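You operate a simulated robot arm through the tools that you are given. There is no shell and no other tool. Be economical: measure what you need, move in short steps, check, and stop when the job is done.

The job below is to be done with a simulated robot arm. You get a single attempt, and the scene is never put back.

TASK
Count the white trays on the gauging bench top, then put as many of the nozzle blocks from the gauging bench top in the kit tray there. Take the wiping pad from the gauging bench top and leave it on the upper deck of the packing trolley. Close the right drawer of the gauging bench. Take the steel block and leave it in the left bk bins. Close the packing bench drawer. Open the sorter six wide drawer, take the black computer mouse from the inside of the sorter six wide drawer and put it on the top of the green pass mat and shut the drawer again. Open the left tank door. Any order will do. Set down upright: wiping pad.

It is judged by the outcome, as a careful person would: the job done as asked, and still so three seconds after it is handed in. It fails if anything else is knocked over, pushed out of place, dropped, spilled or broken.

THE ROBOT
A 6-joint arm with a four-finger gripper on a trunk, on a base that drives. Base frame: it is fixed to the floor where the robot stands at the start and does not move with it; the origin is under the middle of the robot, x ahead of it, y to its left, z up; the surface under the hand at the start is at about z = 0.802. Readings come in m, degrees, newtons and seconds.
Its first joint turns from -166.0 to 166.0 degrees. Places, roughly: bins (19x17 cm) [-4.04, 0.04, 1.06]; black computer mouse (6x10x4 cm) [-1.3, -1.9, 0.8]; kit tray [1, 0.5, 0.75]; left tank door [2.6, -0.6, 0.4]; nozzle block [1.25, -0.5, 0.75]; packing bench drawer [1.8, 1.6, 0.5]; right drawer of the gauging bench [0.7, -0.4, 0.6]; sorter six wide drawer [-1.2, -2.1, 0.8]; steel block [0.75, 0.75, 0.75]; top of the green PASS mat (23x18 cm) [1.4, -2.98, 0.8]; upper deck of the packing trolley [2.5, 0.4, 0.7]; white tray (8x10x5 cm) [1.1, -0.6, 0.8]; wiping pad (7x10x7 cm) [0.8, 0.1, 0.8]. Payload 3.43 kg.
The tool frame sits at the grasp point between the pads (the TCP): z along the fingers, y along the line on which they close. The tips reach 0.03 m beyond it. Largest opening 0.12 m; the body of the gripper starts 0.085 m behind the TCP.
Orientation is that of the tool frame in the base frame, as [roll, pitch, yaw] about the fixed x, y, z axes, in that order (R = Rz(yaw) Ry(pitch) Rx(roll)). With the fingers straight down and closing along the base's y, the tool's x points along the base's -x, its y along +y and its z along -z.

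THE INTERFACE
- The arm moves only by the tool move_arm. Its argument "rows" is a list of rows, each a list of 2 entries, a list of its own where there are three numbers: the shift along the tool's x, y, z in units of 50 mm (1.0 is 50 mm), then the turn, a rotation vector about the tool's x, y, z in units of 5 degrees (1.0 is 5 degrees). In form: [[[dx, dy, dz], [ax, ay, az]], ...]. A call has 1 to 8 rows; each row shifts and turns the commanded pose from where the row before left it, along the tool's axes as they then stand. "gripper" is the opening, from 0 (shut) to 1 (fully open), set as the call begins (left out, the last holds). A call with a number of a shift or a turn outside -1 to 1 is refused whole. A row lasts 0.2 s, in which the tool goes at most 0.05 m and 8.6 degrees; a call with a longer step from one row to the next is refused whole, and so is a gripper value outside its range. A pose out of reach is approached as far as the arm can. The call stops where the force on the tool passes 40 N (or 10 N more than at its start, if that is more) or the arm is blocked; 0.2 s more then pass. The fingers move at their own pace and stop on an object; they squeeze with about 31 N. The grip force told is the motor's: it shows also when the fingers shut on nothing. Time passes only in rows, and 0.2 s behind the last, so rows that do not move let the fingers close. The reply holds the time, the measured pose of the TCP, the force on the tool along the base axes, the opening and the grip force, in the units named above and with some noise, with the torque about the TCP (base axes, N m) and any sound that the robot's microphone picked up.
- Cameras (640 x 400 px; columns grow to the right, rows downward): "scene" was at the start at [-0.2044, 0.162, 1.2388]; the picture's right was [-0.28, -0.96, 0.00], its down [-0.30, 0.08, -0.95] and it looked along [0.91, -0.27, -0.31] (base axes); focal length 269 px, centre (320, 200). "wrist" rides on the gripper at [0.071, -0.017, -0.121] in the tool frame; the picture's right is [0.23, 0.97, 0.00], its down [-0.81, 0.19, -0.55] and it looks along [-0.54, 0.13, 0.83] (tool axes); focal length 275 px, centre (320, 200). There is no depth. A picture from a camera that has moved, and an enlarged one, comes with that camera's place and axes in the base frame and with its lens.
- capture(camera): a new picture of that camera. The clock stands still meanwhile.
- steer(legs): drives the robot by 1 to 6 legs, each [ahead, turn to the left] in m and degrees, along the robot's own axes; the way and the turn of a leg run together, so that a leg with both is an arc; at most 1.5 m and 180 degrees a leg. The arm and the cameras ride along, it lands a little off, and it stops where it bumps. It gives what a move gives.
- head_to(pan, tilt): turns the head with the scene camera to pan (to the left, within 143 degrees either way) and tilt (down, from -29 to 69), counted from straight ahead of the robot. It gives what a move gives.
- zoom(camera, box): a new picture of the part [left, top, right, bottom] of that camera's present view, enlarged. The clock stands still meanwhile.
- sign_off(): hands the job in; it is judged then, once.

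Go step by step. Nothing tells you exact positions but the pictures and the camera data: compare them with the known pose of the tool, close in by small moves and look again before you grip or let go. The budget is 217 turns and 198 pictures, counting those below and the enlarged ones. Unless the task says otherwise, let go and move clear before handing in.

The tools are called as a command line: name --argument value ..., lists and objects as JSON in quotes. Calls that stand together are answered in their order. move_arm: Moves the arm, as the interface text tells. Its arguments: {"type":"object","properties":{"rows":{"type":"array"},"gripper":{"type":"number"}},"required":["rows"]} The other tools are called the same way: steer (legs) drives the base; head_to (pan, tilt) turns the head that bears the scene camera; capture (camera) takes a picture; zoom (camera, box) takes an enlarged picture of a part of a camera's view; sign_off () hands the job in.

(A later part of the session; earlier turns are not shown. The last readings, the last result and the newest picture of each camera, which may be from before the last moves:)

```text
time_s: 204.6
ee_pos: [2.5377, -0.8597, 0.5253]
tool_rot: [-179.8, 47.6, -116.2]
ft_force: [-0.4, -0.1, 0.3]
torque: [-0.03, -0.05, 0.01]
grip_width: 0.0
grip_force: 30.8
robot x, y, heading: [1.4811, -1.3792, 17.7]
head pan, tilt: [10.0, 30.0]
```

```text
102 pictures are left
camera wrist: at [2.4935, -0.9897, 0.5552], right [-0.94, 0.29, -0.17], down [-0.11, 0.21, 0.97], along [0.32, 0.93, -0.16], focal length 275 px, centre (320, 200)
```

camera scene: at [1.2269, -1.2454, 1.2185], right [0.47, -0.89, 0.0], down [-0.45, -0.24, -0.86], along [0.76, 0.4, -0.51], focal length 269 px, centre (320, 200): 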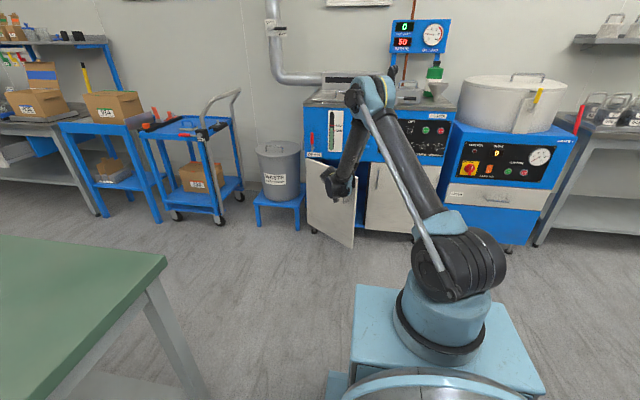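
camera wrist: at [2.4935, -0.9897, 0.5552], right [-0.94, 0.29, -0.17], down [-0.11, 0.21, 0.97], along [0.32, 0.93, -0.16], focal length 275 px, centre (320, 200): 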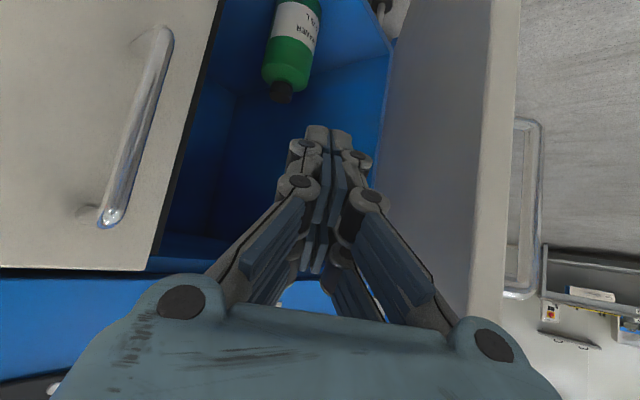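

Fingers are now inside the door. Sweep it open.

move_arm --rows '[[[-0.18, 0.65, 0.2], [0, 0, 0]], [[-0.18, 0.65, 0.2], [0, 0, 0]], [[-0.18, 0.65, 0.2], [0, 0, 0]], [[0.05, 0.86, -0.05], [0, 0, 0]], [[0.05, 0.86, -0.05], [0, 0, 0]], [[-0.1, 0.85, 0.11], [0, 0, 0]], [[-0.1, 0.85, 0.11], [0, 0, 0]]]'

capture --camera "wrist"

capture --camera "scene"

```text
time_s: 206.2
ee_pos: [2.3202, -0.6986, 0.5236]
tool_rot: [-179.8, 47.7, -116.1]
ft_force: [-0.5, -0.2, 0.1]
torque: [0.02, -0.01, 0.0]
grip_width: 0.0
grip_force: 30.7
robot x, y, heading: [1.4827, -1.381, 17.8]
head pan, tilt: [10.0, 30.0]
```

```text
101 pictures are left
camera wrist: at [2.2749, -0.8287, 0.5538], right [-0.94, 0.29, -0.17], down [-0.11, 0.21, 0.97], along [0.32, 0.93, -0.16], focal length 275 px, centre (320, 200)
```

wrist: 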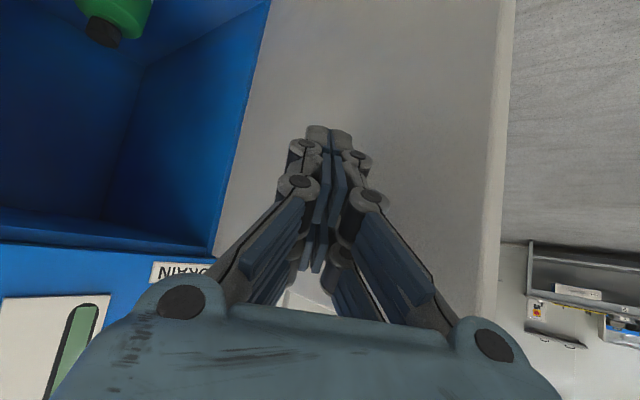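

```text
100 pictures are left
camera scene: at [1.2253, -1.2467, 1.2183], right [0.47, -0.89, 0.0], down [-0.45, -0.24, -0.86], along [0.76, 0.4, -0.51], focal length 269 px, centre (320, 200)
```

scene: 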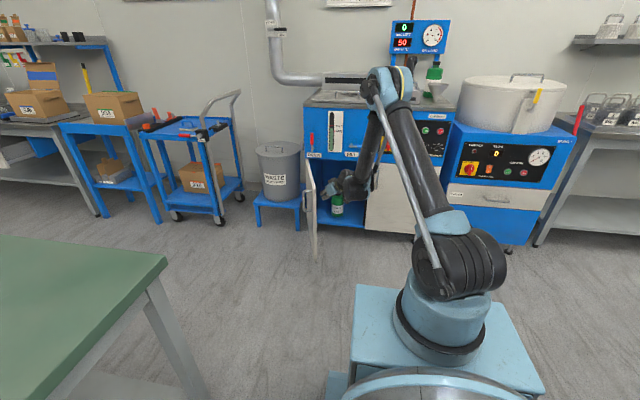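

Door ~75° open; one more little push, then withdraw and raise.

move_arm --rows '[[[-0.22, 0.7, 0.25], [0, 0, 0]], [[-0.15, 0.4, 0.16], [0, 0, 0]]]'

move_arm --rows '[[[0, -0.8, 0], [0, 0, 0]], [[0.3, -0.7, -0.35], [0, 0, 0]], [[0.5, -0.5, -0.55], [0, 0, 0]], [[0.5, -0.5, -0.55], [0, 0, 0]], [[0.2, 0, -0.8], [0, 0, 0]], [[-0.4, 0, -0.8], [0, 0, 0]], [[-0.6, 0, -0.7], [0, 0, 0]], [[-0.7, 0, -0.65], [0, 0, 0]]]'

move_arm --rows '[[[-0.7, 0, -0.65], [0, 0, 0]], [[-0.7, 0, -0.65], [0, 0, 0]], [[-0.7, 0, -0.65], [0, 0, 0]], [[-0.7, 0, -0.65], [0, 0, 0]], [[-0.7, 0, -0.65], [0, 0, 0]], [[-0.7, 0, -0.65], [0, 0, 0]]]'

capture --camera "scene"

```text
time_s: 206.8
ee_pos: [2.2819, -0.6489, 0.5238]
tool_rot: [-179.8, 47.8, -116.1]
ft_force: [-0.6, 0.2, -0.1]
torque: [-0.02, 0.0, 0.01]
grip_width: 0.0
grip_force: 30.8
robot x, y, heading: [1.4803, -1.3748, 17.9]
head pan, tilt: [10.0, 30.0]
```

```text
time_s: 208.6
ee_pos: [2.3287, -0.8419, 0.6775]
tool_rot: [-180.0, 47.7, -116.1]
ft_force: [0.2, 0.3, 0.0]
torque: [0.02, 0.02, 0.02]
grip_width: 0.0
grip_force: 31.1
robot x, y, heading: [1.4833, -1.3793, 17.7]
head pan, tilt: [10.0, 30.0]
```

```text
time_s: 210.0
ee_pos: [2.3255, -0.8438, 0.9657]
tool_rot: [-180.0, 47.5, -116.1]
ft_force: [0.5, 0.3, 0.2]
torque: [0.03, 0.02, 0.0]
grip_width: 0.0002
grip_force: 30.5
robot x, y, heading: [1.4797, -1.3799, 17.6]
head pan, tilt: [10.0, 30.0]
```

```text
99 pictures are left
camera scene: at [1.2252, -1.2468, 1.2183], right [0.47, -0.89, 0.0], down [-0.45, -0.24, -0.86], along [0.76, 0.4, -0.51], focal length 269 px, centre (320, 200)
```

scene: 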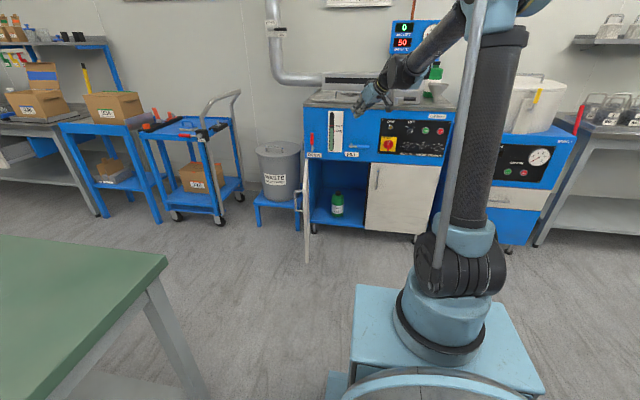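

The tank door is fully open. Tuck the arm, then drive round the front of the bench to the packing drawer.

move_arm --rows '[[[0.36, 0, -0.93], [0, 0, 0]], [[0.36, 0, -0.93], [0, 0, 0]], [[0.36, 0, -0.93], [0, 0, 0]], [[0.36, 0, -0.93], [0, 0, 0]], [[0.36, 0, -0.93], [0, 0, 0]], [[0.36, 0, -0.93], [0, 0, 0]], [[0.36, 0, -0.93], [0, 0, 0]]]'

move_arm --rows '[[[0, 0, 0], [0.73, 0, 0.67]], [[0, 0, 0], [0.73, 0, 0.67]], [[0, 0, 0], [0.73, 0, 0.67]], [[0, 0, 0], [0.73, 0, 0.67]], [[0, 0, 0], [0.73, 0, 0.67]], [[0, 0, 0], [0.73, 0, 0.67]], [[0, 0, 0], [0.73, 0, 0.67]], [[0, 0, 0], [0.73, 0, 0.67]]]'

move_arm --rows '[[[0, 0, 0], [0.85, 0, 0.78]], [[0, 0, 0], [0, -1, 0]], [[0, 0, 0], [0, -1, 0]]]'

steer --legs '[[-1.1, 0], [0, 90], [1.1, 0], [1.1, 0], [1.0, 0], [0, -90]]'

head_to --pan 0 --tilt 20

capture --camera "scene"

```text
time_s: 211.6
ee_pos: [2.1818, -1.1374, 1.0936]
tool_rot: [-179.7, 47.6, -116.1]
ft_force: [0.3, 0.8, 0.1]
torque: [-0.01, 0.0, -0.01]
grip_width: 0.0
grip_force: 30.7
robot x, y, heading: [1.4814, -1.3798, 17.8]
head pan, tilt: [10.0, 30.0]
```

```text
time_s: 213.4
ee_pos: [2.1802, -1.1352, 1.0924]
tool_rot: [-180.0, 47.7, -155.9]
ft_force: [0.6, -0.2, -0.4]
torque: [0.02, 0.0, -0.02]
grip_width: 0.0
grip_force: 31.1
robot x, y, heading: [1.4832, -1.3801, 17.7]
head pan, tilt: [10.0, 30.0]
```

```text
time_s: 214.2
ee_pos: [2.1805, -1.1369, 1.0916]
tool_rot: [179.7, 57.8, -161.7]
ft_force: [0.7, -0.3, 0.4]
torque: [-0.03, -0.01, 0.01]
grip_width: 0.0001
grip_force: 30.5
robot x, y, heading: [1.4813, -1.3788, 17.8]
head pan, tilt: [10.0, 30.0]
```

```text
time_s: 244.1
ee_pos: [0.1517, 1.6388, 1.0921]
tool_rot: [179.9, 57.6, -160.1]
ft_force: [-0.2, -0.2, 0.0]
torque: [0.01, -0.02, -0.02]
grip_width: 0.0
grip_force: 30.6
robot x, y, heading: [-0.5394, 1.3875, 19.1]
head pan, tilt: [10.0, 30.0]
```

```text
time_s: 244.9
ee_pos: [0.1398, 1.6341, 1.1014]
tool_rot: [179.9, 58.3, -160.2]
ft_force: [-0.4, -0.6, 0.7]
torque: [-0.01, -0.02, -0.01]
grip_width: 0.0
grip_force: 31.0
robot x, y, heading: [-0.5392, 1.389, 19.1]
head pan, tilt: [0.0, 20.0]
```

```text
98 pictures are left
camera scene: at [-0.7938, 1.4979, 1.2342], right [0.33, -0.94, 0.0], down [-0.34, -0.12, -0.93], along [0.88, 0.31, -0.35], focal length 269 px, centre (320, 200)
```

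scene: 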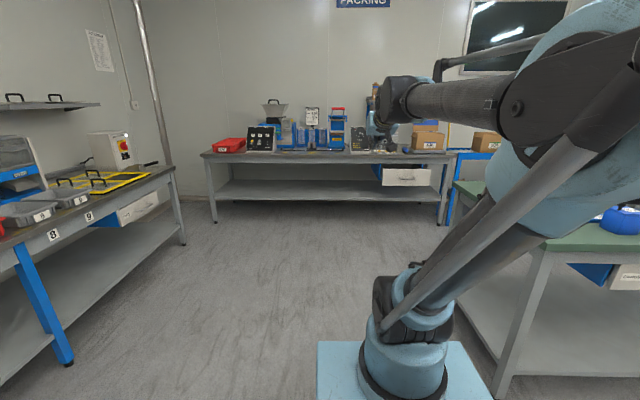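

steer --legs '[[0, -7.5], [1.0, 0], [0, 6.4]]'

head_to --pan -10 --tilt 25

capture --camera "scene"

capture --camera "wrist"

```text
time_s: 251.3
ee_pos: [1.1214, 1.8452, 1.1014]
tool_rot: [179.8, 58.3, -160.2]
ft_force: [0.9, -0.3, -0.7]
torque: [-0.03, -0.01, -0.02]
grip_width: 0.0002
grip_force: 31.5
robot x, y, heading: [0.4424, 1.6013, 18.8]
head pan, tilt: [0.0, 20.0]
```

```text
time_s: 252.1
ee_pos: [1.1084, 1.8413, 1.1095]
tool_rot: [179.8, 58.9, -160.2]
ft_force: [0.3, 0.5, -0.5]
torque: [-0.01, -0.01, -0.01]
grip_width: 0.0
grip_force: 31.3
robot x, y, heading: [0.4406, 1.6016, 19.0]
head pan, tilt: [-10.0, 25.0]
```

```text
97 pictures are left
camera scene: at [0.1898, 1.6948, 1.2262], right [0.16, -0.99, 0.0], down [-0.43, -0.07, -0.9], along [0.89, 0.14, -0.43], focal length 269 px, centre (320, 200)
```

scene: 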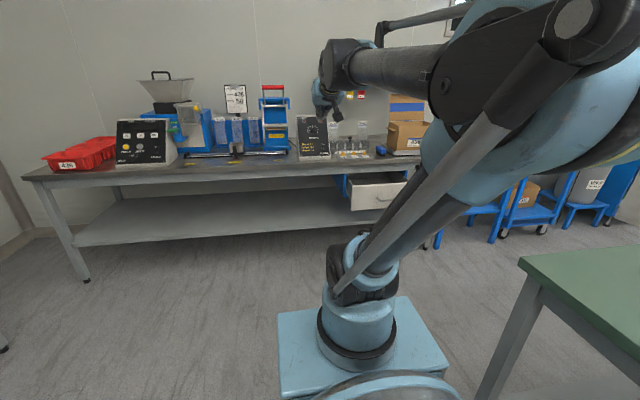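

```text
96 pictures are left
camera wrist: at [0.983, 1.7774, 1.1116], right [-0.44, 0.88, -0.2], down [-0.12, 0.16, 0.98], along [0.89, 0.46, 0.03], focal length 275 px, centre (320, 200)
```

wrist: 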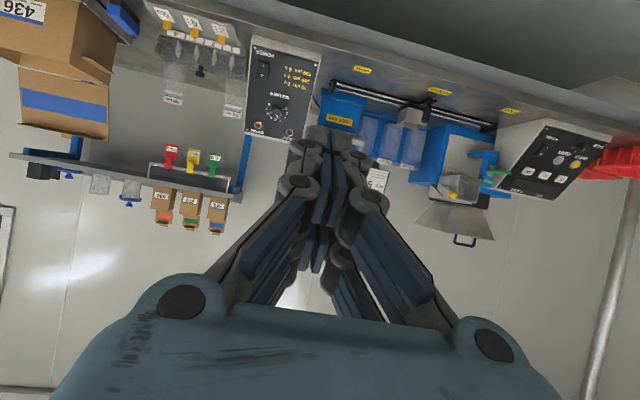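

zoom --camera "scene" --box '[310, 130, 450, 230]'

```text
4.00 times, centred on (380, 180) of scene
camera zoom: at [0.1898, 1.6948, 1.2262], right [0.16, -0.99, 0.0], down [-0.43, -0.07, -0.9], along [0.89, 0.14, -0.43], focal length 1077 px, centre (80, 280)
```

zoom: 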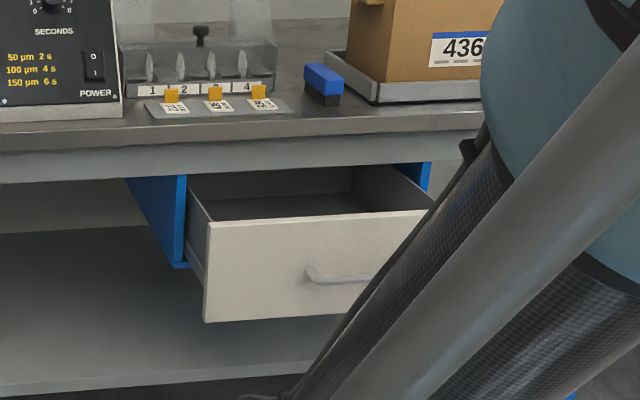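

Drawer front at u≈2.04, z 0.50–0.65. Extend toward it, then lower in front.

move_arm --rows '[[[-0.4, -0.82, 0.66], [0, 0, 0]], [[-0.32, -0.66, 0.53], [0, 0, 0]], [[-0.32, -0.66, 0.53], [0, 0, 0]], [[-0.32, -0.66, 0.53], [0, 0, 0]], [[-0.32, -0.66, 0.53], [0, 0, 0]], [[-0.32, -0.66, 0.53], [0, 0, 0]], [[-0.32, -0.66, 0.53], [0, 0, 0]], [[-0.32, -0.66, 0.53], [0, 0, 0]]]'

move_arm --rows '[[[-0.32, -0.66, 0.53], [0, 0, 0]], [[-0.26, -0.52, 0.43], [0, 0, 0]], [[0.81, 0, 0.487], [0, 0, 0]], [[0.81, 0, 0.487], [0, 0, 0]], [[0.81, 0, 0.487], [0, 0, 0]], [[0.81, 0, 0.487], [0, 0, 0]]]'

capture --camera "wrist"

```text
refused: row 1 steps farther than a row can; nothing moved
```

```text
time_s: 253.5
ee_pos: [1.18, 1.805, 0.9182]
tool_rot: [179.9, 59.2, -160.2]
ft_force: [-0.2, -0.1, 0.8]
torque: [-0.03, -0.05, 0.0]
grip_width: 0.0003
grip_force: 31.1
robot x, y, heading: [0.4379, 1.5989, 18.9]
head pan, tilt: [-10.0, 25.0]
```

```text
94 pictures are left
camera wrist: at [1.0553, 1.7418, 0.9208], right [-0.44, 0.88, -0.2], down [-0.12, 0.16, 0.98], along [0.89, 0.46, 0.03], focal length 275 px, centre (320, 200)
```

wrist: 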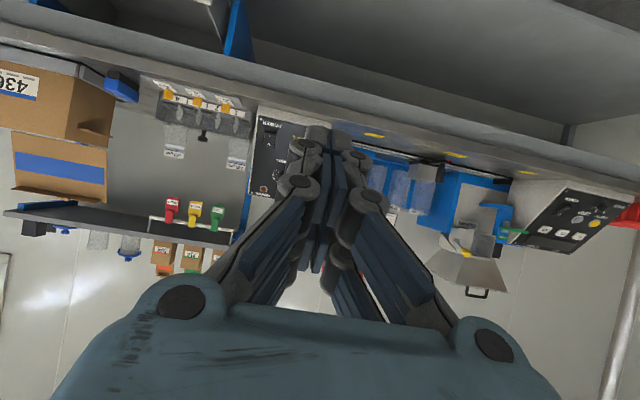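

move_arm --rows '[[[-0.33, -0.7, 0.54], [0, 0, 0]], [[-0.33, -0.7, 0.54], [0, 0, 0]], [[-0.33, -0.7, 0.54], [0, 0, 0]], [[-0.33, -0.7, 0.54], [0, 0, 0]], [[-0.33, -0.7, 0.54], [0, 0, 0]], [[-0.33, -0.7, 0.54], [0, 0, 0]], [[-0.33, -0.7, 0.54], [0, 0, 0]], [[-0.33, -0.7, 0.54], [0, 0, 0]]]'

move_arm --rows '[[[0.81, 0, 0.487], [0, 0, 0]], [[0.81, 0, 0.487], [0, 0, 0]], [[0.81, 0, 0.487], [0, 0, 0]], [[0.81, 0, 0.487], [0, 0, 0]], [[0.81, 0, 0.487], [0, 0, 0]], [[0.81, 0, 0.487], [0, 0, 0]], [[0.81, 0, 0.487], [0, 0, 0]]]'

capture --camera "wrist"

```text
time_s: 255.3
ee_pos: [1.5118, 1.6289, 0.9227]
tool_rot: [179.9, 58.9, -160.2]
ft_force: [-0.1, 0.4, 0.9]
torque: [0.01, 0.06, 0.01]
grip_width: 0.0
grip_force: 30.9
robot x, y, heading: [0.4367, 1.5958, 18.8]
head pan, tilt: [-10.0, 25.0]
```

```text
time_s: 256.9
ee_pos: [1.5138, 1.6259, 0.5929]
tool_rot: [179.9, 58.9, -160.2]
ft_force: [-0.3, 1.3, 0.7]
torque: [-0.03, 0.0, 0.0]
grip_width: 0.0
grip_force: 31.1
robot x, y, heading: [0.438, 1.5967, 19.0]
head pan, tilt: [-10.0, 25.0]
```

```text
93 pictures are left
camera wrist: at [1.3892, 1.5627, 0.5952], right [-0.44, 0.88, -0.2], down [-0.12, 0.16, 0.98], along [0.89, 0.46, 0.03], focal length 275 px, centre (320, 200)
```

wrist: 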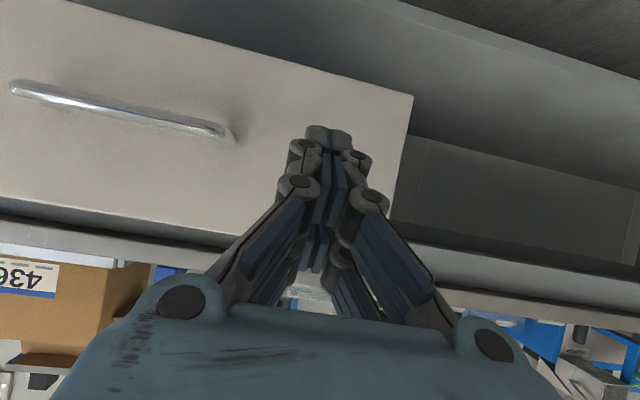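

Good alignment. Push the drawer in.

move_arm --rows '[[[-0.41, 0, 0.69], [0, 0, 0]], [[-0.36, 0, 0.6], [0, 0, 0]], [[-0.26, 0, 0.43], [0, 0, 0]], [[-0.26, 0, 0.43], [0, 0, 0]], [[-0.26, 0, 0.43], [0, 0, 0]], [[-0.26, 0, 0.43], [0, 0, 0]]]'

move_arm --rows '[[[-0.26, 0, 0.43], [0, 0, 0]], [[-0.22, 0, 0.38], [0, 0, 0]], [[-0.17, 0, 0.29], [0, 0, 0]], [[-0.17, 0, 0.29], [0, 0, 0]]]'

capture --camera "wrist"

zoom --camera "scene" --box '[310, 130, 450, 230]'

```text
time_s: 258.3
ee_pos: [1.6785, 1.6865, 0.5911]
tool_rot: [179.9, 59.0, -160.3]
ft_force: [-0.4, -0.4, 0.5]
torque: [0.02, 0.03, 0.02]
grip_width: 0.0
grip_force: 31.2
robot x, y, heading: [0.4374, 1.5988, 19.2]
head pan, tilt: [-10.0, 25.0]
```

```text
time_s: 259.1
ee_pos: [1.726, 1.7022, 0.6055]
tool_rot: [179.9, 59.4, -160.1]
ft_force: [2.2, 0.0, -3.0]
torque: [0.05, -0.21, 0.04]
grip_width: 0.0
grip_force: 33.0
robot x, y, heading: [0.4419, 1.5986, 19.3]
head pan, tilt: [-10.0, 25.0]
stopped in row 3: the force on the tool passed its limit at 74 N (the readings are from after the stop); the commanded pose is now the measured one
```

```text
92 pictures are left
camera wrist: at [1.6006, 1.6394, 0.6065], right [-0.44, 0.88, -0.2], down [-0.13, 0.16, 0.98], along [0.89, 0.46, 0.04], focal length 275 px, centre (320, 200)
```

wrist: 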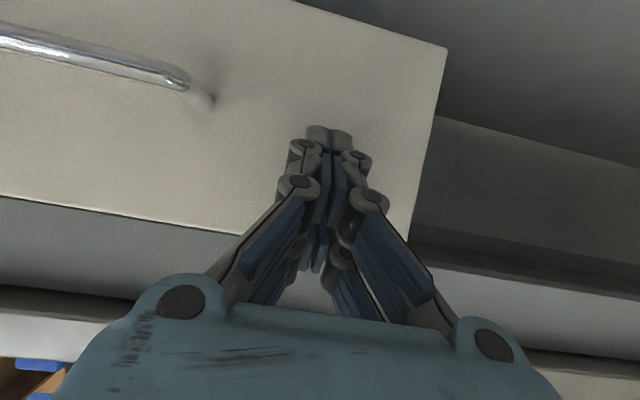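

```text
4.00 times, centred on (380, 180) of scene
camera zoom: at [0.1911, 1.6949, 1.2265], right [0.16, -0.99, 0.0], down [-0.43, -0.07, -0.9], along [0.89, 0.14, -0.44], focal length 1077 px, centre (80, 280)
```

zoom: 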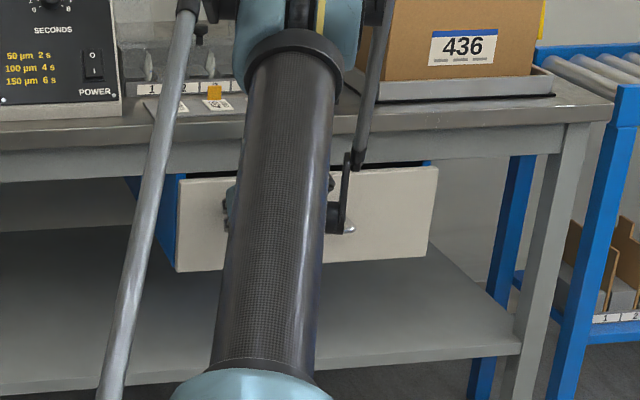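

Hard stop reached. Withdraw and check the drawer.

move_arm --rows '[[[0.41, 0, -0.69], [0, 0, 0]], [[0.41, 0, -0.69], [0, 0, 0]], [[0.41, 0, -0.69], [0, 0, 0]], [[0.41, 0, -0.69], [0, 0, 0]], [[0.41, 0, -0.69], [0, 0, 0]]]'

move_arm --rows '[[[-0.81, 0, -0.487], [0, 0, 0]], [[-0.81, 0, -0.487], [0, 0, 0]], [[-0.81, 0, -0.487], [0, 0, 0]], [[-0.81, 0, -0.487], [0, 0, 0]], [[-0.81, 0, -0.487], [0, 0, 0]], [[-0.81, 0, -0.487], [0, 0, 0]], [[-0.81, 0, -0.487], [0, 0, 0]], [[-0.81, 0, -0.487], [0, 0, 0]]]'

capture --camera "scene"

zoom --camera "scene" --box '[310, 130, 450, 230]'

```text
time_s: 260.2
ee_pos: [1.5354, 1.6345, 0.6079]
tool_rot: [-180.0, 59.5, -160.0]
ft_force: [-0.3, -0.2, 0.3]
torque: [-0.06, 0.01, 0.0]
grip_width: 0.0
grip_force: 33.7
robot x, y, heading: [0.4406, 1.5968, 19.1]
head pan, tilt: [-10.0, 25.0]
```

```text
time_s: 262.1
ee_pos: [1.5348, 1.6334, 0.9839]
tool_rot: [-180.0, 59.5, -160.1]
ft_force: [0.5, 0.3, -1.1]
torque: [0.01, 0.02, -0.01]
grip_width: 0.0002
grip_force: 33.5
robot x, y, heading: [0.4383, 1.5984, 19.2]
head pan, tilt: [-10.0, 25.0]
```

```text
90 pictures are left
camera scene: at [0.1901, 1.6948, 1.2263], right [0.16, -0.99, 0.0], down [-0.43, -0.07, -0.9], along [0.89, 0.14, -0.43], focal length 269 px, centre (320, 200)
```

scene: 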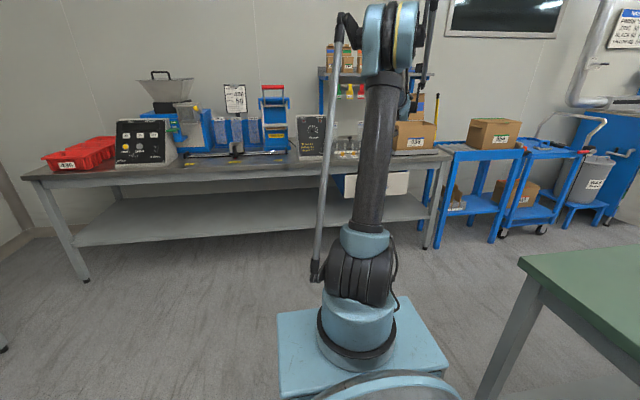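

```text
4.00 times, centred on (380, 180) of scene
camera zoom: at [0.1901, 1.6948, 1.2263], right [0.16, -0.99, 0.0], down [-0.43, -0.07, -0.9], along [0.89, 0.14, -0.43], focal length 1077 px, centre (80, 280)
```

zoom: 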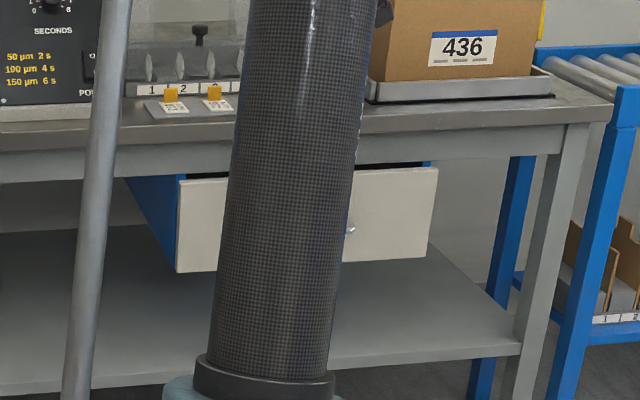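

Packing drawer is flush. Next the steel block: back up, level the tool, and swing the arm right over the bench's left part.

steer --legs '[[-0.3, 0]]'

move_arm --rows '[[[0, 0, 0], [0, 1, 0]], [[0, 0, 0], [0, 1, 0]], [[0, 0, 0], [0, 1, 0]], [[0, 0, 0], [0, 1, 0]], [[0, 0, 0], [0, 1, 0]], [[0, 0, 0], [0, 1, 0]], [[0, 0, 0], [0, 1, 0]], [[0, 0, 0], [0, 1, 0]]]'

move_arm --rows '[[[0, 0, 0], [0, 1, 0]], [[0, 0, 0], [0, 1, 0]], [[0, 0, 0], [0, 1, 0]], [[0, 0, 0], [0, 0.9, 0]]]'

move_arm --rows '[[[0.9, -0.33, -0.25], [0, 0, 0]], [[0.9, -0.33, -0.25], [0, 0, 0]], [[0.9, -0.33, -0.25], [0, 0, 0]], [[0.9, -0.33, -0.25], [0, 0, 0]], [[0.9, -0.33, -0.25], [0, 0, 0]], [[0.9, -0.33, -0.25], [0, 0, 0]], [[0.9, -0.33, -0.25], [0, 0, 0]], [[0.9, -0.33, -0.25], [0, 0, 0]]]' --gripper 0.8

move_arm --rows '[[[0.69, -0.61, 0], [0, 0, 0]], [[0.69, -0.61, 0], [0, 0, 0]], [[0.69, -0.61, 0], [0, 0, 0]], [[0.69, -0.61, 0], [0, 0, 0]], [[0.69, -0.61, 0], [0, 0, 0]], [[0.69, -0.61, 0], [0, 0, 0]], [[0.69, -0.61, 0], [0, 0, 0]]]'

move_arm --rows '[[[0.69, -0.61, 0], [0, 0, 0]], [[0.69, -0.61, 0], [0, 0, 0]], [[0.69, -0.61, 0], [0, 0, 0]], [[0.69, -0.61, 0], [0, 0, 0]], [[0.69, -0.61, 0], [0, 0, 0]], [[0.69, -0.61, 0], [0, 0, 0]]]'

capture --camera "wrist"

head_to --pan -70 --tilt 35

capture --camera "scene"

```text
time_s: 264.1
ee_pos: [1.2466, 1.5355, 0.9841]
tool_rot: [-180.0, 59.5, -160.0]
ft_force: [0.0, 1.0, 0.5]
torque: [0.01, 0.01, 0.02]
grip_width: 0.0004
grip_force: 33.7
robot x, y, heading: [0.1528, 1.5019, 19.1]
head pan, tilt: [-10.0, 25.0]
```

```text
time_s: 265.9
ee_pos: [1.2359, 1.5321, 0.9973]
tool_rot: [-180.0, 20.2, -160.0]
ft_force: [0.1, -0.6, 0.1]
torque: [0.0, -0.03, -0.01]
grip_width: 0.0
grip_force: 33.1
robot x, y, heading: [0.1535, 1.4995, 19.0]
head pan, tilt: [-10.0, 25.0]
```

```text
time_s: 266.9
ee_pos: [1.2355, 1.5326, 0.9962]
tool_rot: [-179.9, 0.6, -160.0]
ft_force: [0.4, -0.5, 0.8]
torque: [0.03, -0.05, 0.02]
grip_width: 0.0001
grip_force: 33.7
robot x, y, heading: [0.1523, 1.4967, 19.2]
head pan, tilt: [-10.0, 25.0]
```

```text
time_s: 268.7
ee_pos: [0.9416, 1.2843, 1.0925]
tool_rot: [-180.0, 0.7, -160.0]
ft_force: [0.7, -0.7, 0.2]
torque: [0.06, 0.04, 0.0]
grip_width: 0.0959
grip_force: 0.1
robot x, y, heading: [0.1517, 1.4984, 18.9]
head pan, tilt: [-10.0, 25.0]
```

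```text
time_s: 270.3
ee_pos: [0.7885, 0.9997, 1.089]
tool_rot: [180.0, 0.8, -160.0]
ft_force: [0.1, 0.8, -0.7]
torque: [-0.03, 0.0, 0.02]
grip_width: 0.0958
grip_force: 0.1
robot x, y, heading: [0.1543, 1.5, 19.1]
head pan, tilt: [-10.0, 25.0]
```

```text
time_s: 271.7
ee_pos: [0.6544, 0.7573, 1.0874]
tool_rot: [179.9, 0.7, -160.0]
ft_force: [0.0, 0.7, 1.4]
torque: [-0.09, 0.1, 0.01]
grip_width: 0.0962
grip_force: 0.0
robot x, y, heading: [0.1505, 1.5034, 19.1]
head pan, tilt: [-10.0, 25.0]
```

```text
88 pictures are left
camera wrist: at [0.5929, 0.7166, 1.2082], right [-0.55, 0.84, 0.0], down [0.69, 0.46, 0.56], along [0.47, 0.31, -0.83], focal length 275 px, centre (320, 200)
```

wrist: 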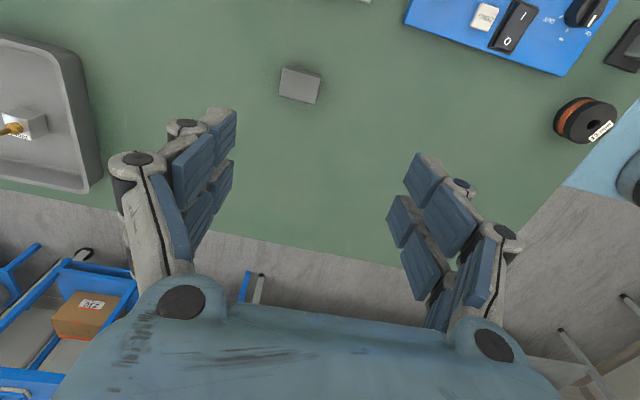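

```text
time_s: 273.0
ee_pos: [0.6554, 0.7567, 1.0866]
tool_rot: [180.0, 0.7, -160.0]
ft_force: [0.6, 1.0, -0.4]
torque: [-0.04, 0.06, -0.01]
grip_width: 0.0957
grip_force: 0.0
robot x, y, heading: [0.1539, 1.5002, 18.9]
head pan, tilt: [-70.0, 35.0]
```

```text
87 pictures are left
camera scene: at [-0.1309, 1.5127, 1.2112], right [-0.78, -0.63, 0.01], down [-0.37, 0.44, -0.82], along [0.51, -0.64, -0.58], focal length 269 px, centre (320, 200)
```

scene: 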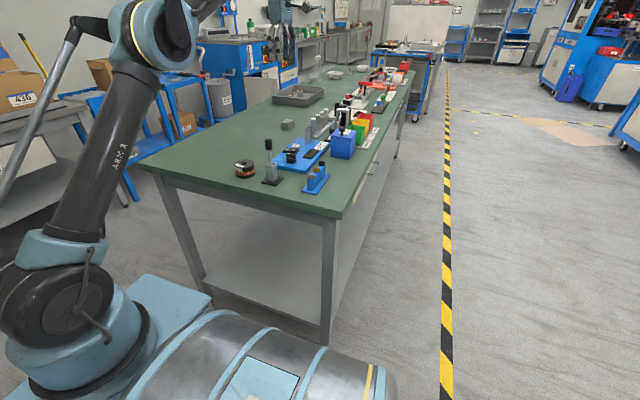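

zoom --camera "wrist" --box '[252, 50, 348, 110]'

zoom --camera "scene" --box '[232, 90, 360, 200]'

```text
6.67 times, centred on (300, 80) of wrist
camera zoom: at [0.5925, 0.7163, 1.2077], right [-0.55, 0.84, 0.0], down [0.69, 0.46, 0.56], along [0.47, 0.31, -0.83], focal length 1835 px, centre (453, 1000)
```

zoom: 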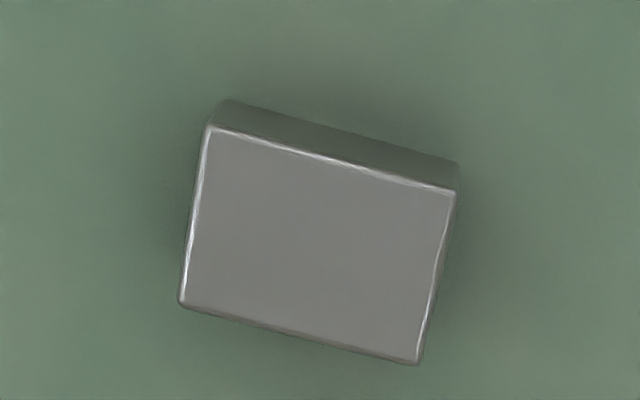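

```text
3.64 times, centred on (296, 145) of scene
camera zoom: at [-0.1309, 1.5127, 1.2112], right [-0.78, -0.63, 0.01], down [-0.37, 0.44, -0.82], along [0.51, -0.64, -0.58], focal length 980 px, centre (407, 400)
```

zoom: 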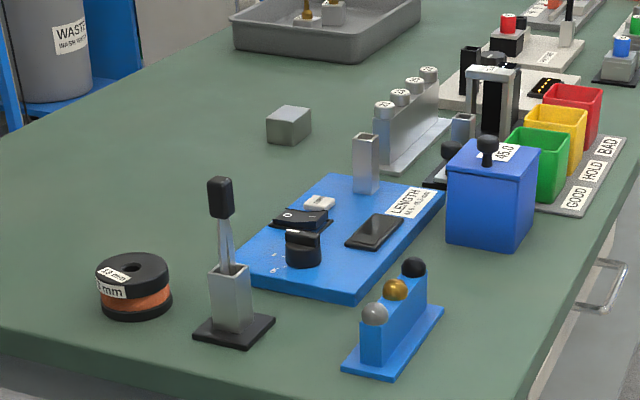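

Steel block ~48×33 mm, aligned with the bench, centre (0.673, 0.737). Descend above it.

move_arm --rows '[[[-0.1, -0.25, 0.8], [0, 0, 0]], [[-0.1, -0.24, 0.8], [0, 0, 0]], [[0, 0, 0.9], [0, 0, 0]], [[0, 0, 0.8], [0, 0, 0]]]'

capture --camera "wrist"

```text
time_s: 274.0
ee_pos: [0.675, 0.7392, 0.9217]
tool_rot: [180.0, 0.7, -160.0]
ft_force: [0.0, 0.4, 0.6]
torque: [0.0, 0.0, -0.03]
grip_width: 0.0959
grip_force: 0.1
robot x, y, heading: [0.1538, 1.4995, 19.1]
head pan, tilt: [-70.0, 35.0]
```

```text
84 pictures are left
camera wrist: at [0.6127, 0.6989, 1.0427], right [-0.55, 0.84, 0.0], down [0.69, 0.46, 0.56], along [0.47, 0.31, -0.83], focal length 275 px, centre (320, 200)
```

wrist: 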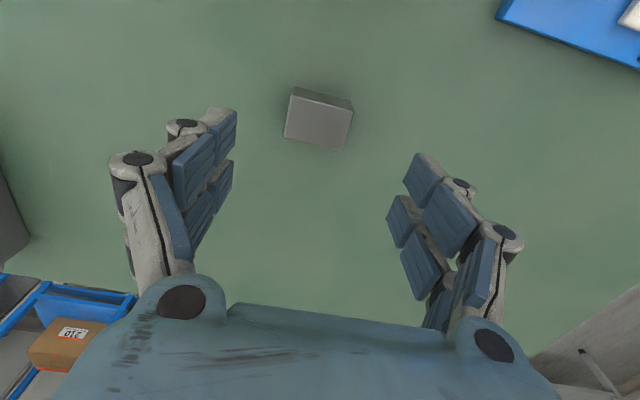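

move_arm --rows '[[[0.06, 0, 0.8], [0, 0, 0]], [[0, 0, 0.86], [0, 0, 0]], [[0, 0, 0], [0, 0, 0]]]'

move_arm --rows '[[[0, 0, 0], [0, 0, 0]], [[0, 0, 0], [0, 0, 0]], [[0, 0, 0], [0, 0, 0]]]' --gripper 0.15

capture --camera "wrist"

```text
time_s: 274.8
ee_pos: [0.6715, 0.7389, 0.8382]
tool_rot: [-180.0, 0.6, -160.0]
ft_force: [-0.8, 0.7, 0.1]
torque: [0.02, -0.01, 0.03]
grip_width: 0.0959
grip_force: 0.1
robot x, y, heading: [0.1516, 1.5006, 19.1]
head pan, tilt: [-70.0, 35.0]
```

```text
time_s: 275.6
ee_pos: [0.6721, 0.7406, 0.8392]
tool_rot: [-179.9, 0.6, -159.9]
ft_force: [0.2, -0.5, 6.0]
torque: [0.27, 0.06, -0.08]
grip_width: 0.0499
grip_force: 31.3
robot x, y, heading: [0.1535, 1.5007, 19.2]
head pan, tilt: [-70.0, 35.0]
```

```text
83 pictures are left
camera wrist: at [0.61, 0.6985, 0.9599], right [-0.55, 0.84, 0.0], down [0.69, 0.45, 0.56], along [0.47, 0.31, -0.83], focal length 275 px, centre (320, 200)
```

wrist: 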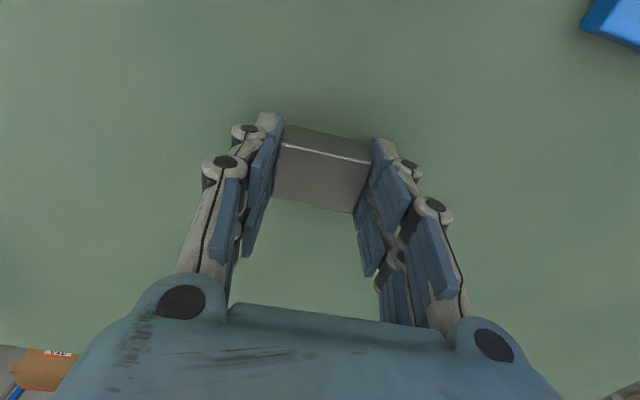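

Steel held. Lift, swing back to the front, and head toward the intake bench with the bins.

move_arm --rows '[[[0, 0, -0.6], [0, 0, 0]], [[0, 0, -1], [0, 0, 0]], [[0, 0, -1], [0, 0, 0]], [[0, 0, -1], [0, 0, 0]], [[0, 0, -1], [0, 0, 0]], [[0, 0, -0.6], [0, 0, 0]]]'

move_arm --rows '[[[-0.69, 0.61, 0], [0, 0, 0]], [[-0.69, 0.61, 0], [0, 0, 0]], [[-0.69, 0.61, 0], [0, 0, 0]], [[-0.69, 0.61, 0], [0, 0, 0]], [[-0.69, 0.61, 0], [0, 0, 0]], [[-0.69, 0.61, 0], [0, 0, 0]], [[-0.69, 0.61, 0], [0, 0, 0]]]'

move_arm --rows '[[[-0.69, 0.61, 0], [0, 0, 0]], [[-0.5, 0.7, 0], [0, 0, 0]], [[-0.4, 0.8, 0], [0, 0, 0]], [[-0.1, 0.9, 0], [0, 0, 0]], [[0.1, 0.9, 0], [0, 0, 0]], [[0.3, 0.9, 0], [0, 0, 0]], [[0.3, 0.9, 0], [0, 0, 0]], [[0.3, 0.9, 0], [0, 0, 0]]]'

head_to --pan 120 --tilt 15

capture --camera "scene"

```text
time_s: 277.0
ee_pos: [0.6681, 0.7436, 1.0936]
tool_rot: [-179.9, 0.8, -160.1]
ft_force: [0.8, -2.1, -6.2]
torque: [0.15, 0.07, -0.05]
grip_width: 0.0494
grip_force: 31.4
out of reach, approached as far as the arm can: row 6
robot x, y, heading: [0.1557, 1.4973, 19.1]
head pan, tilt: [-70.0, 35.0]
```

```text
time_s: 278.6
ee_pos: [0.8199, 1.0251, 1.0972]
tool_rot: [180.0, 0.7, -160.1]
ft_force: [-0.3, -0.7, -3.9]
torque: [0.05, -0.01, -0.02]
grip_width: 0.0498
grip_force: 31.2
robot x, y, heading: [0.1528, 1.4957, 19.2]
head pan, tilt: [-70.0, 35.0]
```

```text
time_s: 280.4
ee_pos: [0.7434, 1.3481, 1.1005]
tool_rot: [180.0, 0.7, -160.1]
ft_force: [2.1, 0.2, -4.7]
torque: [0.03, 0.06, -0.01]
grip_width: 0.05
grip_force: 30.8
robot x, y, heading: [0.1575, 1.4996, 19.4]
head pan, tilt: [-70.0, 35.0]
```

```text
time_s: 283.2
ee_pos: [0.7434, 1.3482, 1.0996]
tool_rot: [180.0, 0.6, -160.0]
ft_force: [0.2, 0.2, -3.4]
torque: [0.03, 0.01, 0.02]
grip_width: 0.0497
grip_force: 31.4
robot x, y, heading: [0.1514, 1.5002, 19.0]
head pan, tilt: [120.0, 15.0]
```

```text
82 pictures are left
camera scene: at [-0.2567, 1.6423, 1.2443], right [0.65, 0.76, -0.01], down [0.18, -0.17, -0.97], along [-0.73, 0.63, -0.25], focal length 269 px, centre (320, 200)
```

scene: 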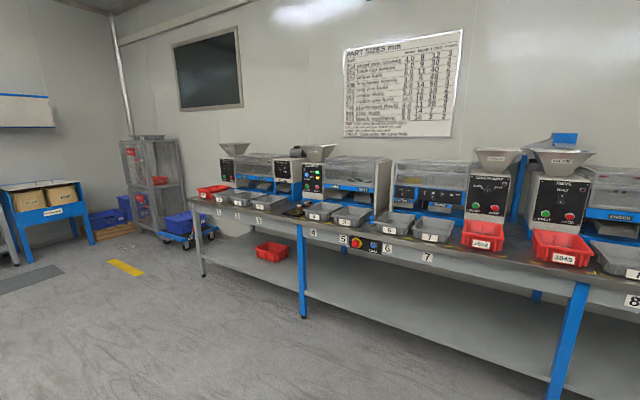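

steer --legs '[[-0.6, 0], [0, 100], [0, 84.7], [1.3, 0]]'

head_to --pan -10 --tilt 8

capture --camera "scene"

```text
time_s: 301.9
ee_pos: [-2.1934, 0.8146, 1.1004]
tool_rot: [-180.0, 0.6, 26.6]
ft_force: [-0.5, 0.5, -4.1]
torque: [0.03, 0.01, 0.03]
grip_width: 0.0497
grip_force: 31.0
robot x, y, heading: [-1.591, 0.7369, -154.1]
head pan, tilt: [120.0, 15.0]
```

```text
time_s: 304.0
ee_pos: [-2.1804, 0.8206, 1.1077]
tool_rot: [-179.9, 1.4, 26.6]
ft_force: [0.6, -0.3, -3.2]
torque: [-0.01, -0.03, 0.01]
grip_width: 0.0497
grip_force: 30.9
robot x, y, heading: [-1.59, 0.7331, -154.0]
head pan, tilt: [-10.0, 8.0]
```

```text
81 pictures are left
camera scene: at [-1.3329, 0.6649, 1.2538], right [-0.28, 0.96, 0.0], down [0.15, 0.04, -0.99], along [-0.95, -0.27, -0.15], focal length 269 px, centre (320, 200)
```

scene: 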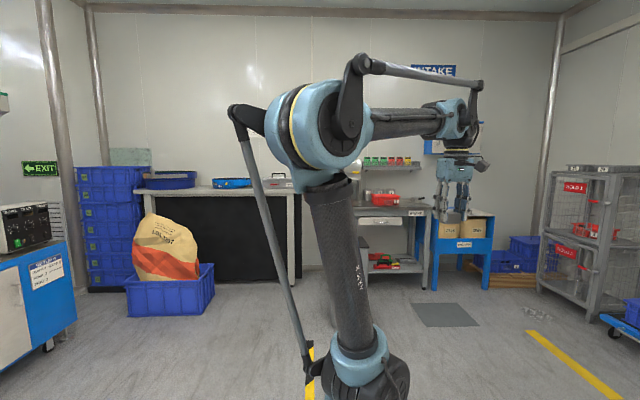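

steer --legs '[[0, -37], [1.0, 0], [0, 29]]'

head_to --pan 15 --tilt 15

capture --camera "scene"

```text
time_s: 312.8
ee_pos: [-3.155, 1.0898, 1.1077]
tool_rot: [-179.9, 1.4, 18.4]
ft_force: [-0.6, -0.8, -3.6]
torque: [0.02, 0.01, 0.01]
grip_width: 0.0497
grip_force: 31.4
robot x, y, heading: [-2.5853, 0.9237, -162.2]
head pan, tilt: [-10.0, 8.0]
```

```text
time_s: 313.7
ee_pos: [-3.1408, 1.0941, 1.1125]
tool_rot: [-179.9, 2.1, 18.5]
ft_force: [0.7, 0.8, -3.8]
torque: [-0.01, 0.01, 0.0]
grip_width: 0.05
grip_force: 31.1
robot x, y, heading: [-2.5839, 0.9221, -162.4]
head pan, tilt: [15.0, 15.0]
```

```text
80 pictures are left
camera scene: at [-2.324, 0.7799, 1.2425], right [-0.54, 0.84, 0.0], down [0.23, 0.14, -0.96], along [-0.81, -0.52, -0.27], focal length 269 px, centre (320, 200)
```

scene: 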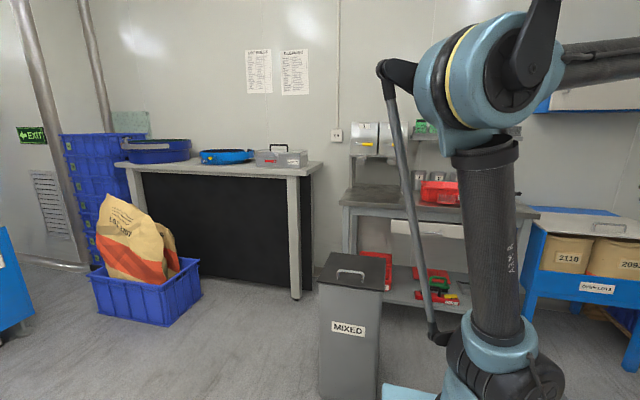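

zoom --camera "scene" --box '[310, 90, 470, 230]'

head_to --pan -5 --tilt 15

capture --camera "scene"

```text
2.86 times, centred on (390, 160) of scene
camera zoom: at [-2.324, 0.7799, 1.2425], right [-0.54, 0.84, 0.0], down [0.23, 0.14, -0.96], along [-0.81, -0.52, -0.27], focal length 770 px, centre (120, 314)
```

zoom: 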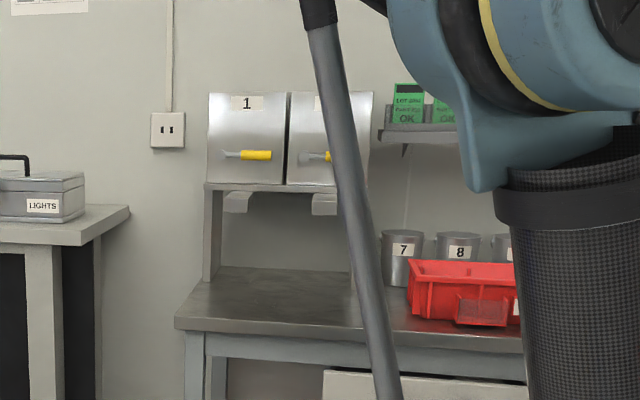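

```text
time_s: 314.5
ee_pos: [-3.142, 1.0926, 1.112]
tool_rot: [-179.9, 2.1, 18.5]
ft_force: [-0.1, -0.4, -4.1]
torque: [0.03, -0.02, 0.01]
grip_width: 0.05
grip_force: 30.7
robot x, y, heading: [-2.5845, 0.9231, -162.2]
head pan, tilt: [-5.0, 15.0]
```

```text
78 pictures are left
camera scene: at [-2.3366, 0.8096, 1.2424], right [-0.22, 0.97, 0.0], down [0.26, 0.06, -0.96], along [-0.94, -0.21, -0.27], focal length 269 px, centre (320, 200)
```

scene: 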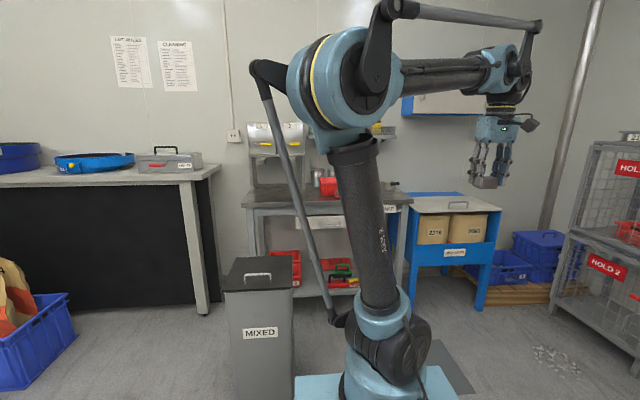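

Bins "1" and "2" are silver hoppers on the shelf; the left one (1) is at about (-4.04, 0.04). I move closer beside the MIXED bin and raise the arm to look in from above.

steer --legs '[[0, -7], [0.6, 0], [0, 7]]'

move_arm --rows '[[[0, 0, -1], [0, 0.4, 0]], [[0, 0, -1], [0, 0, 0]], [[0, 0, -1], [0, 0, 0]], [[0, 0, -1], [0, 0, 0]], [[0, 0, -1], [0, 0, 0]]]'

head_to --pan 30 --tilt 5

capture --camera "scene"

capture --camera "wrist"

```text
time_s: 319.2
ee_pos: [-3.7356, 0.9806, 1.1135]
tool_rot: [-179.9, 2.1, 18.4]
ft_force: [-0.9, 0.0, -4.0]
torque: [-0.01, -0.01, 0.0]
grip_width: 0.0498
grip_force: 31.1
robot x, y, heading: [-3.1757, 0.8072, -162.4]
head pan, tilt: [-5.0, 15.0]
```

```text
time_s: 320.4
ee_pos: [-3.72, 0.9863, 1.368]
tool_rot: [-179.9, 0.7, 18.4]
ft_force: [1.0, -0.1, -4.0]
torque: [0.05, 0.0, -0.02]
grip_width: 0.0498
grip_force: 30.6
robot x, y, heading: [-3.1734, 0.809, -162.2]
head pan, tilt: [-5.0, 15.0]
```

```text
time_s: 321.4
ee_pos: [-3.7199, 0.9863, 1.3671]
tool_rot: [-179.9, 0.6, 18.4]
ft_force: [0.7, -0.3, -3.0]
torque: [-0.01, -0.04, -0.03]
grip_width: 0.0498
grip_force: 30.8
robot x, y, heading: [-3.1761, 0.8091, -162.2]
head pan, tilt: [30.0, 5.0]
```

```text
77 pictures are left
camera scene: at [-2.8984, 0.6489, 1.2583], right [-0.74, 0.67, -0.01], down [0.07, 0.07, -1.0], along [-0.67, -0.74, -0.1], focal length 269 px, centre (320, 200)
```

scene: 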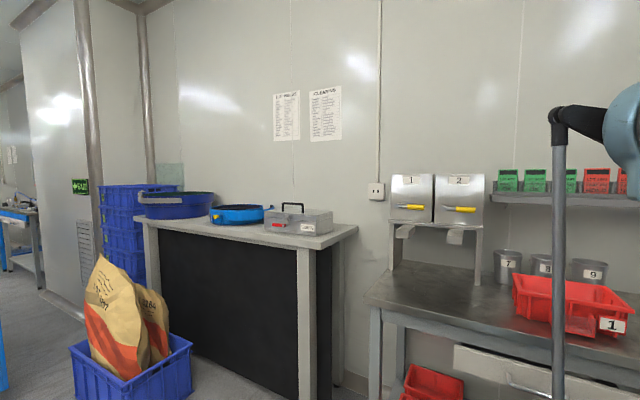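

```text
76 pictures are left
camera wrist: at [-3.655, 1.0255, 1.4885], right [0.53, -0.85, 0.0], down [-0.7, -0.44, 0.56], along [-0.48, -0.29, -0.83], focal length 275 px, centre (320, 200)
```

wrist: 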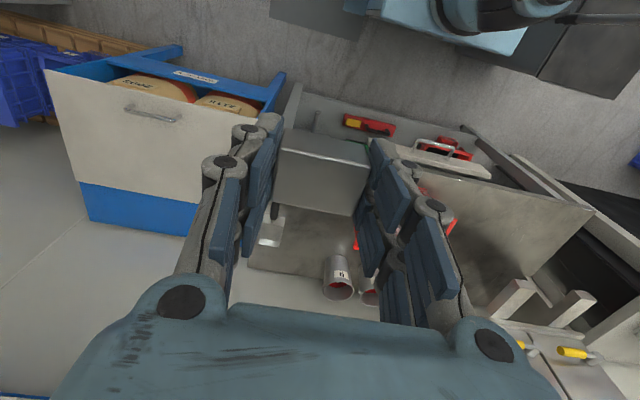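

Arm can lift to 1.37. Move over toward hopper 1 to look inside.

move_arm --rows '[[[-0.1, 0.95, 0], [0, 0, 0]], [[-0.1, 0.95, 0], [0, 0, 0]], [[-0.1, 0.95, 0], [0, 0, 0]], [[-0.1, 0.95, 0], [0, 0, 0]], [[-0.1, 0.95, 0], [0, 0, 0]], [[-0.1, 0.95, 0], [0, 0, 0]], [[-0.1, 0.95, 0], [0, 0, 0]], [[-0.1, 0.95, 0], [0, 0, 0]]]'

move_arm --rows '[[[-0.5, 0.85, 0], [0, 0, 0]], [[-0.5, 0.85, 0], [0, 0, 0]], [[-0.5, 0.85, 0], [0, 0, 0]], [[-0.5, 0.85, 0], [0, 0, 0]], [[-0.5, 0.85, 0], [0, 0, 0]], [[-0.5, 0.85, 0], [0, 0, 0]]]'

capture --camera "wrist"

capture --camera "scene"

```text
time_s: 323.2
ee_pos: [-3.6375, 0.6108, 1.3681]
tool_rot: [-179.9, 0.6, 18.4]
ft_force: [0.0, 0.3, -3.9]
torque: [-0.01, 0.01, -0.01]
grip_width: 0.0497
grip_force: 31.0
robot x, y, heading: [-3.1769, 0.8106, -162.1]
head pan, tilt: [30.0, 5.0]
```

```text
time_s: 324.6
ee_pos: [-3.7005, 0.3232, 1.367]
tool_rot: [-179.8, 0.8, 18.4]
ft_force: [1.5, 1.5, -2.5]
torque: [-0.16, 0.07, -0.02]
grip_width: 0.0499
grip_force: 30.7
robot x, y, heading: [-3.1735, 0.8087, -162.4]
head pan, tilt: [30.0, 5.0]
```

```text
75 pictures are left
camera wrist: at [-3.6353, 0.3614, 1.49], right [0.53, -0.85, 0.0], down [-0.7, -0.44, 0.56], along [-0.48, -0.29, -0.83], focal length 275 px, centre (320, 200)
```

wrist: 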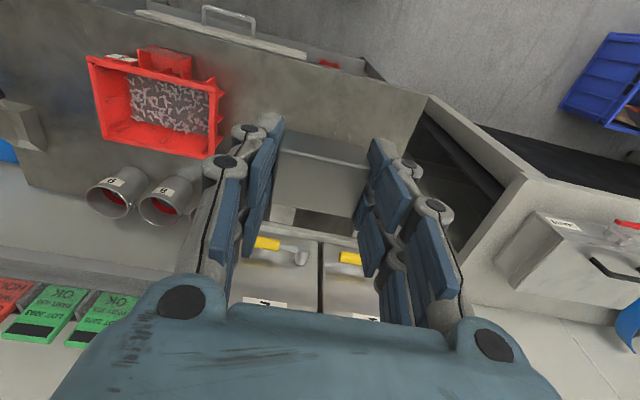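

```text
74 pictures are left
camera scene: at [-2.898, 0.6492, 1.2583], right [-0.74, 0.67, -0.01], down [0.07, 0.07, -1.0], along [-0.67, -0.74, -0.1], focal length 269 px, centre (320, 200)
```

scene: 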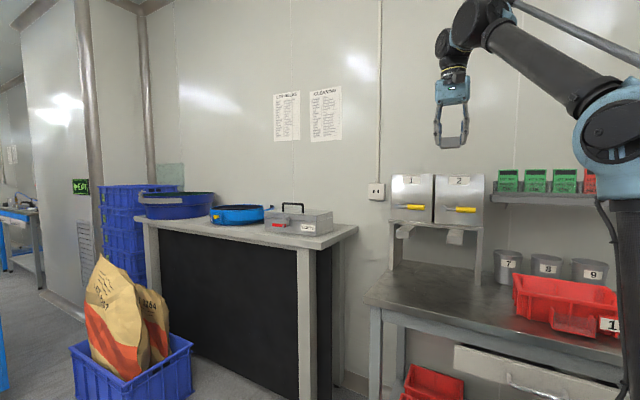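

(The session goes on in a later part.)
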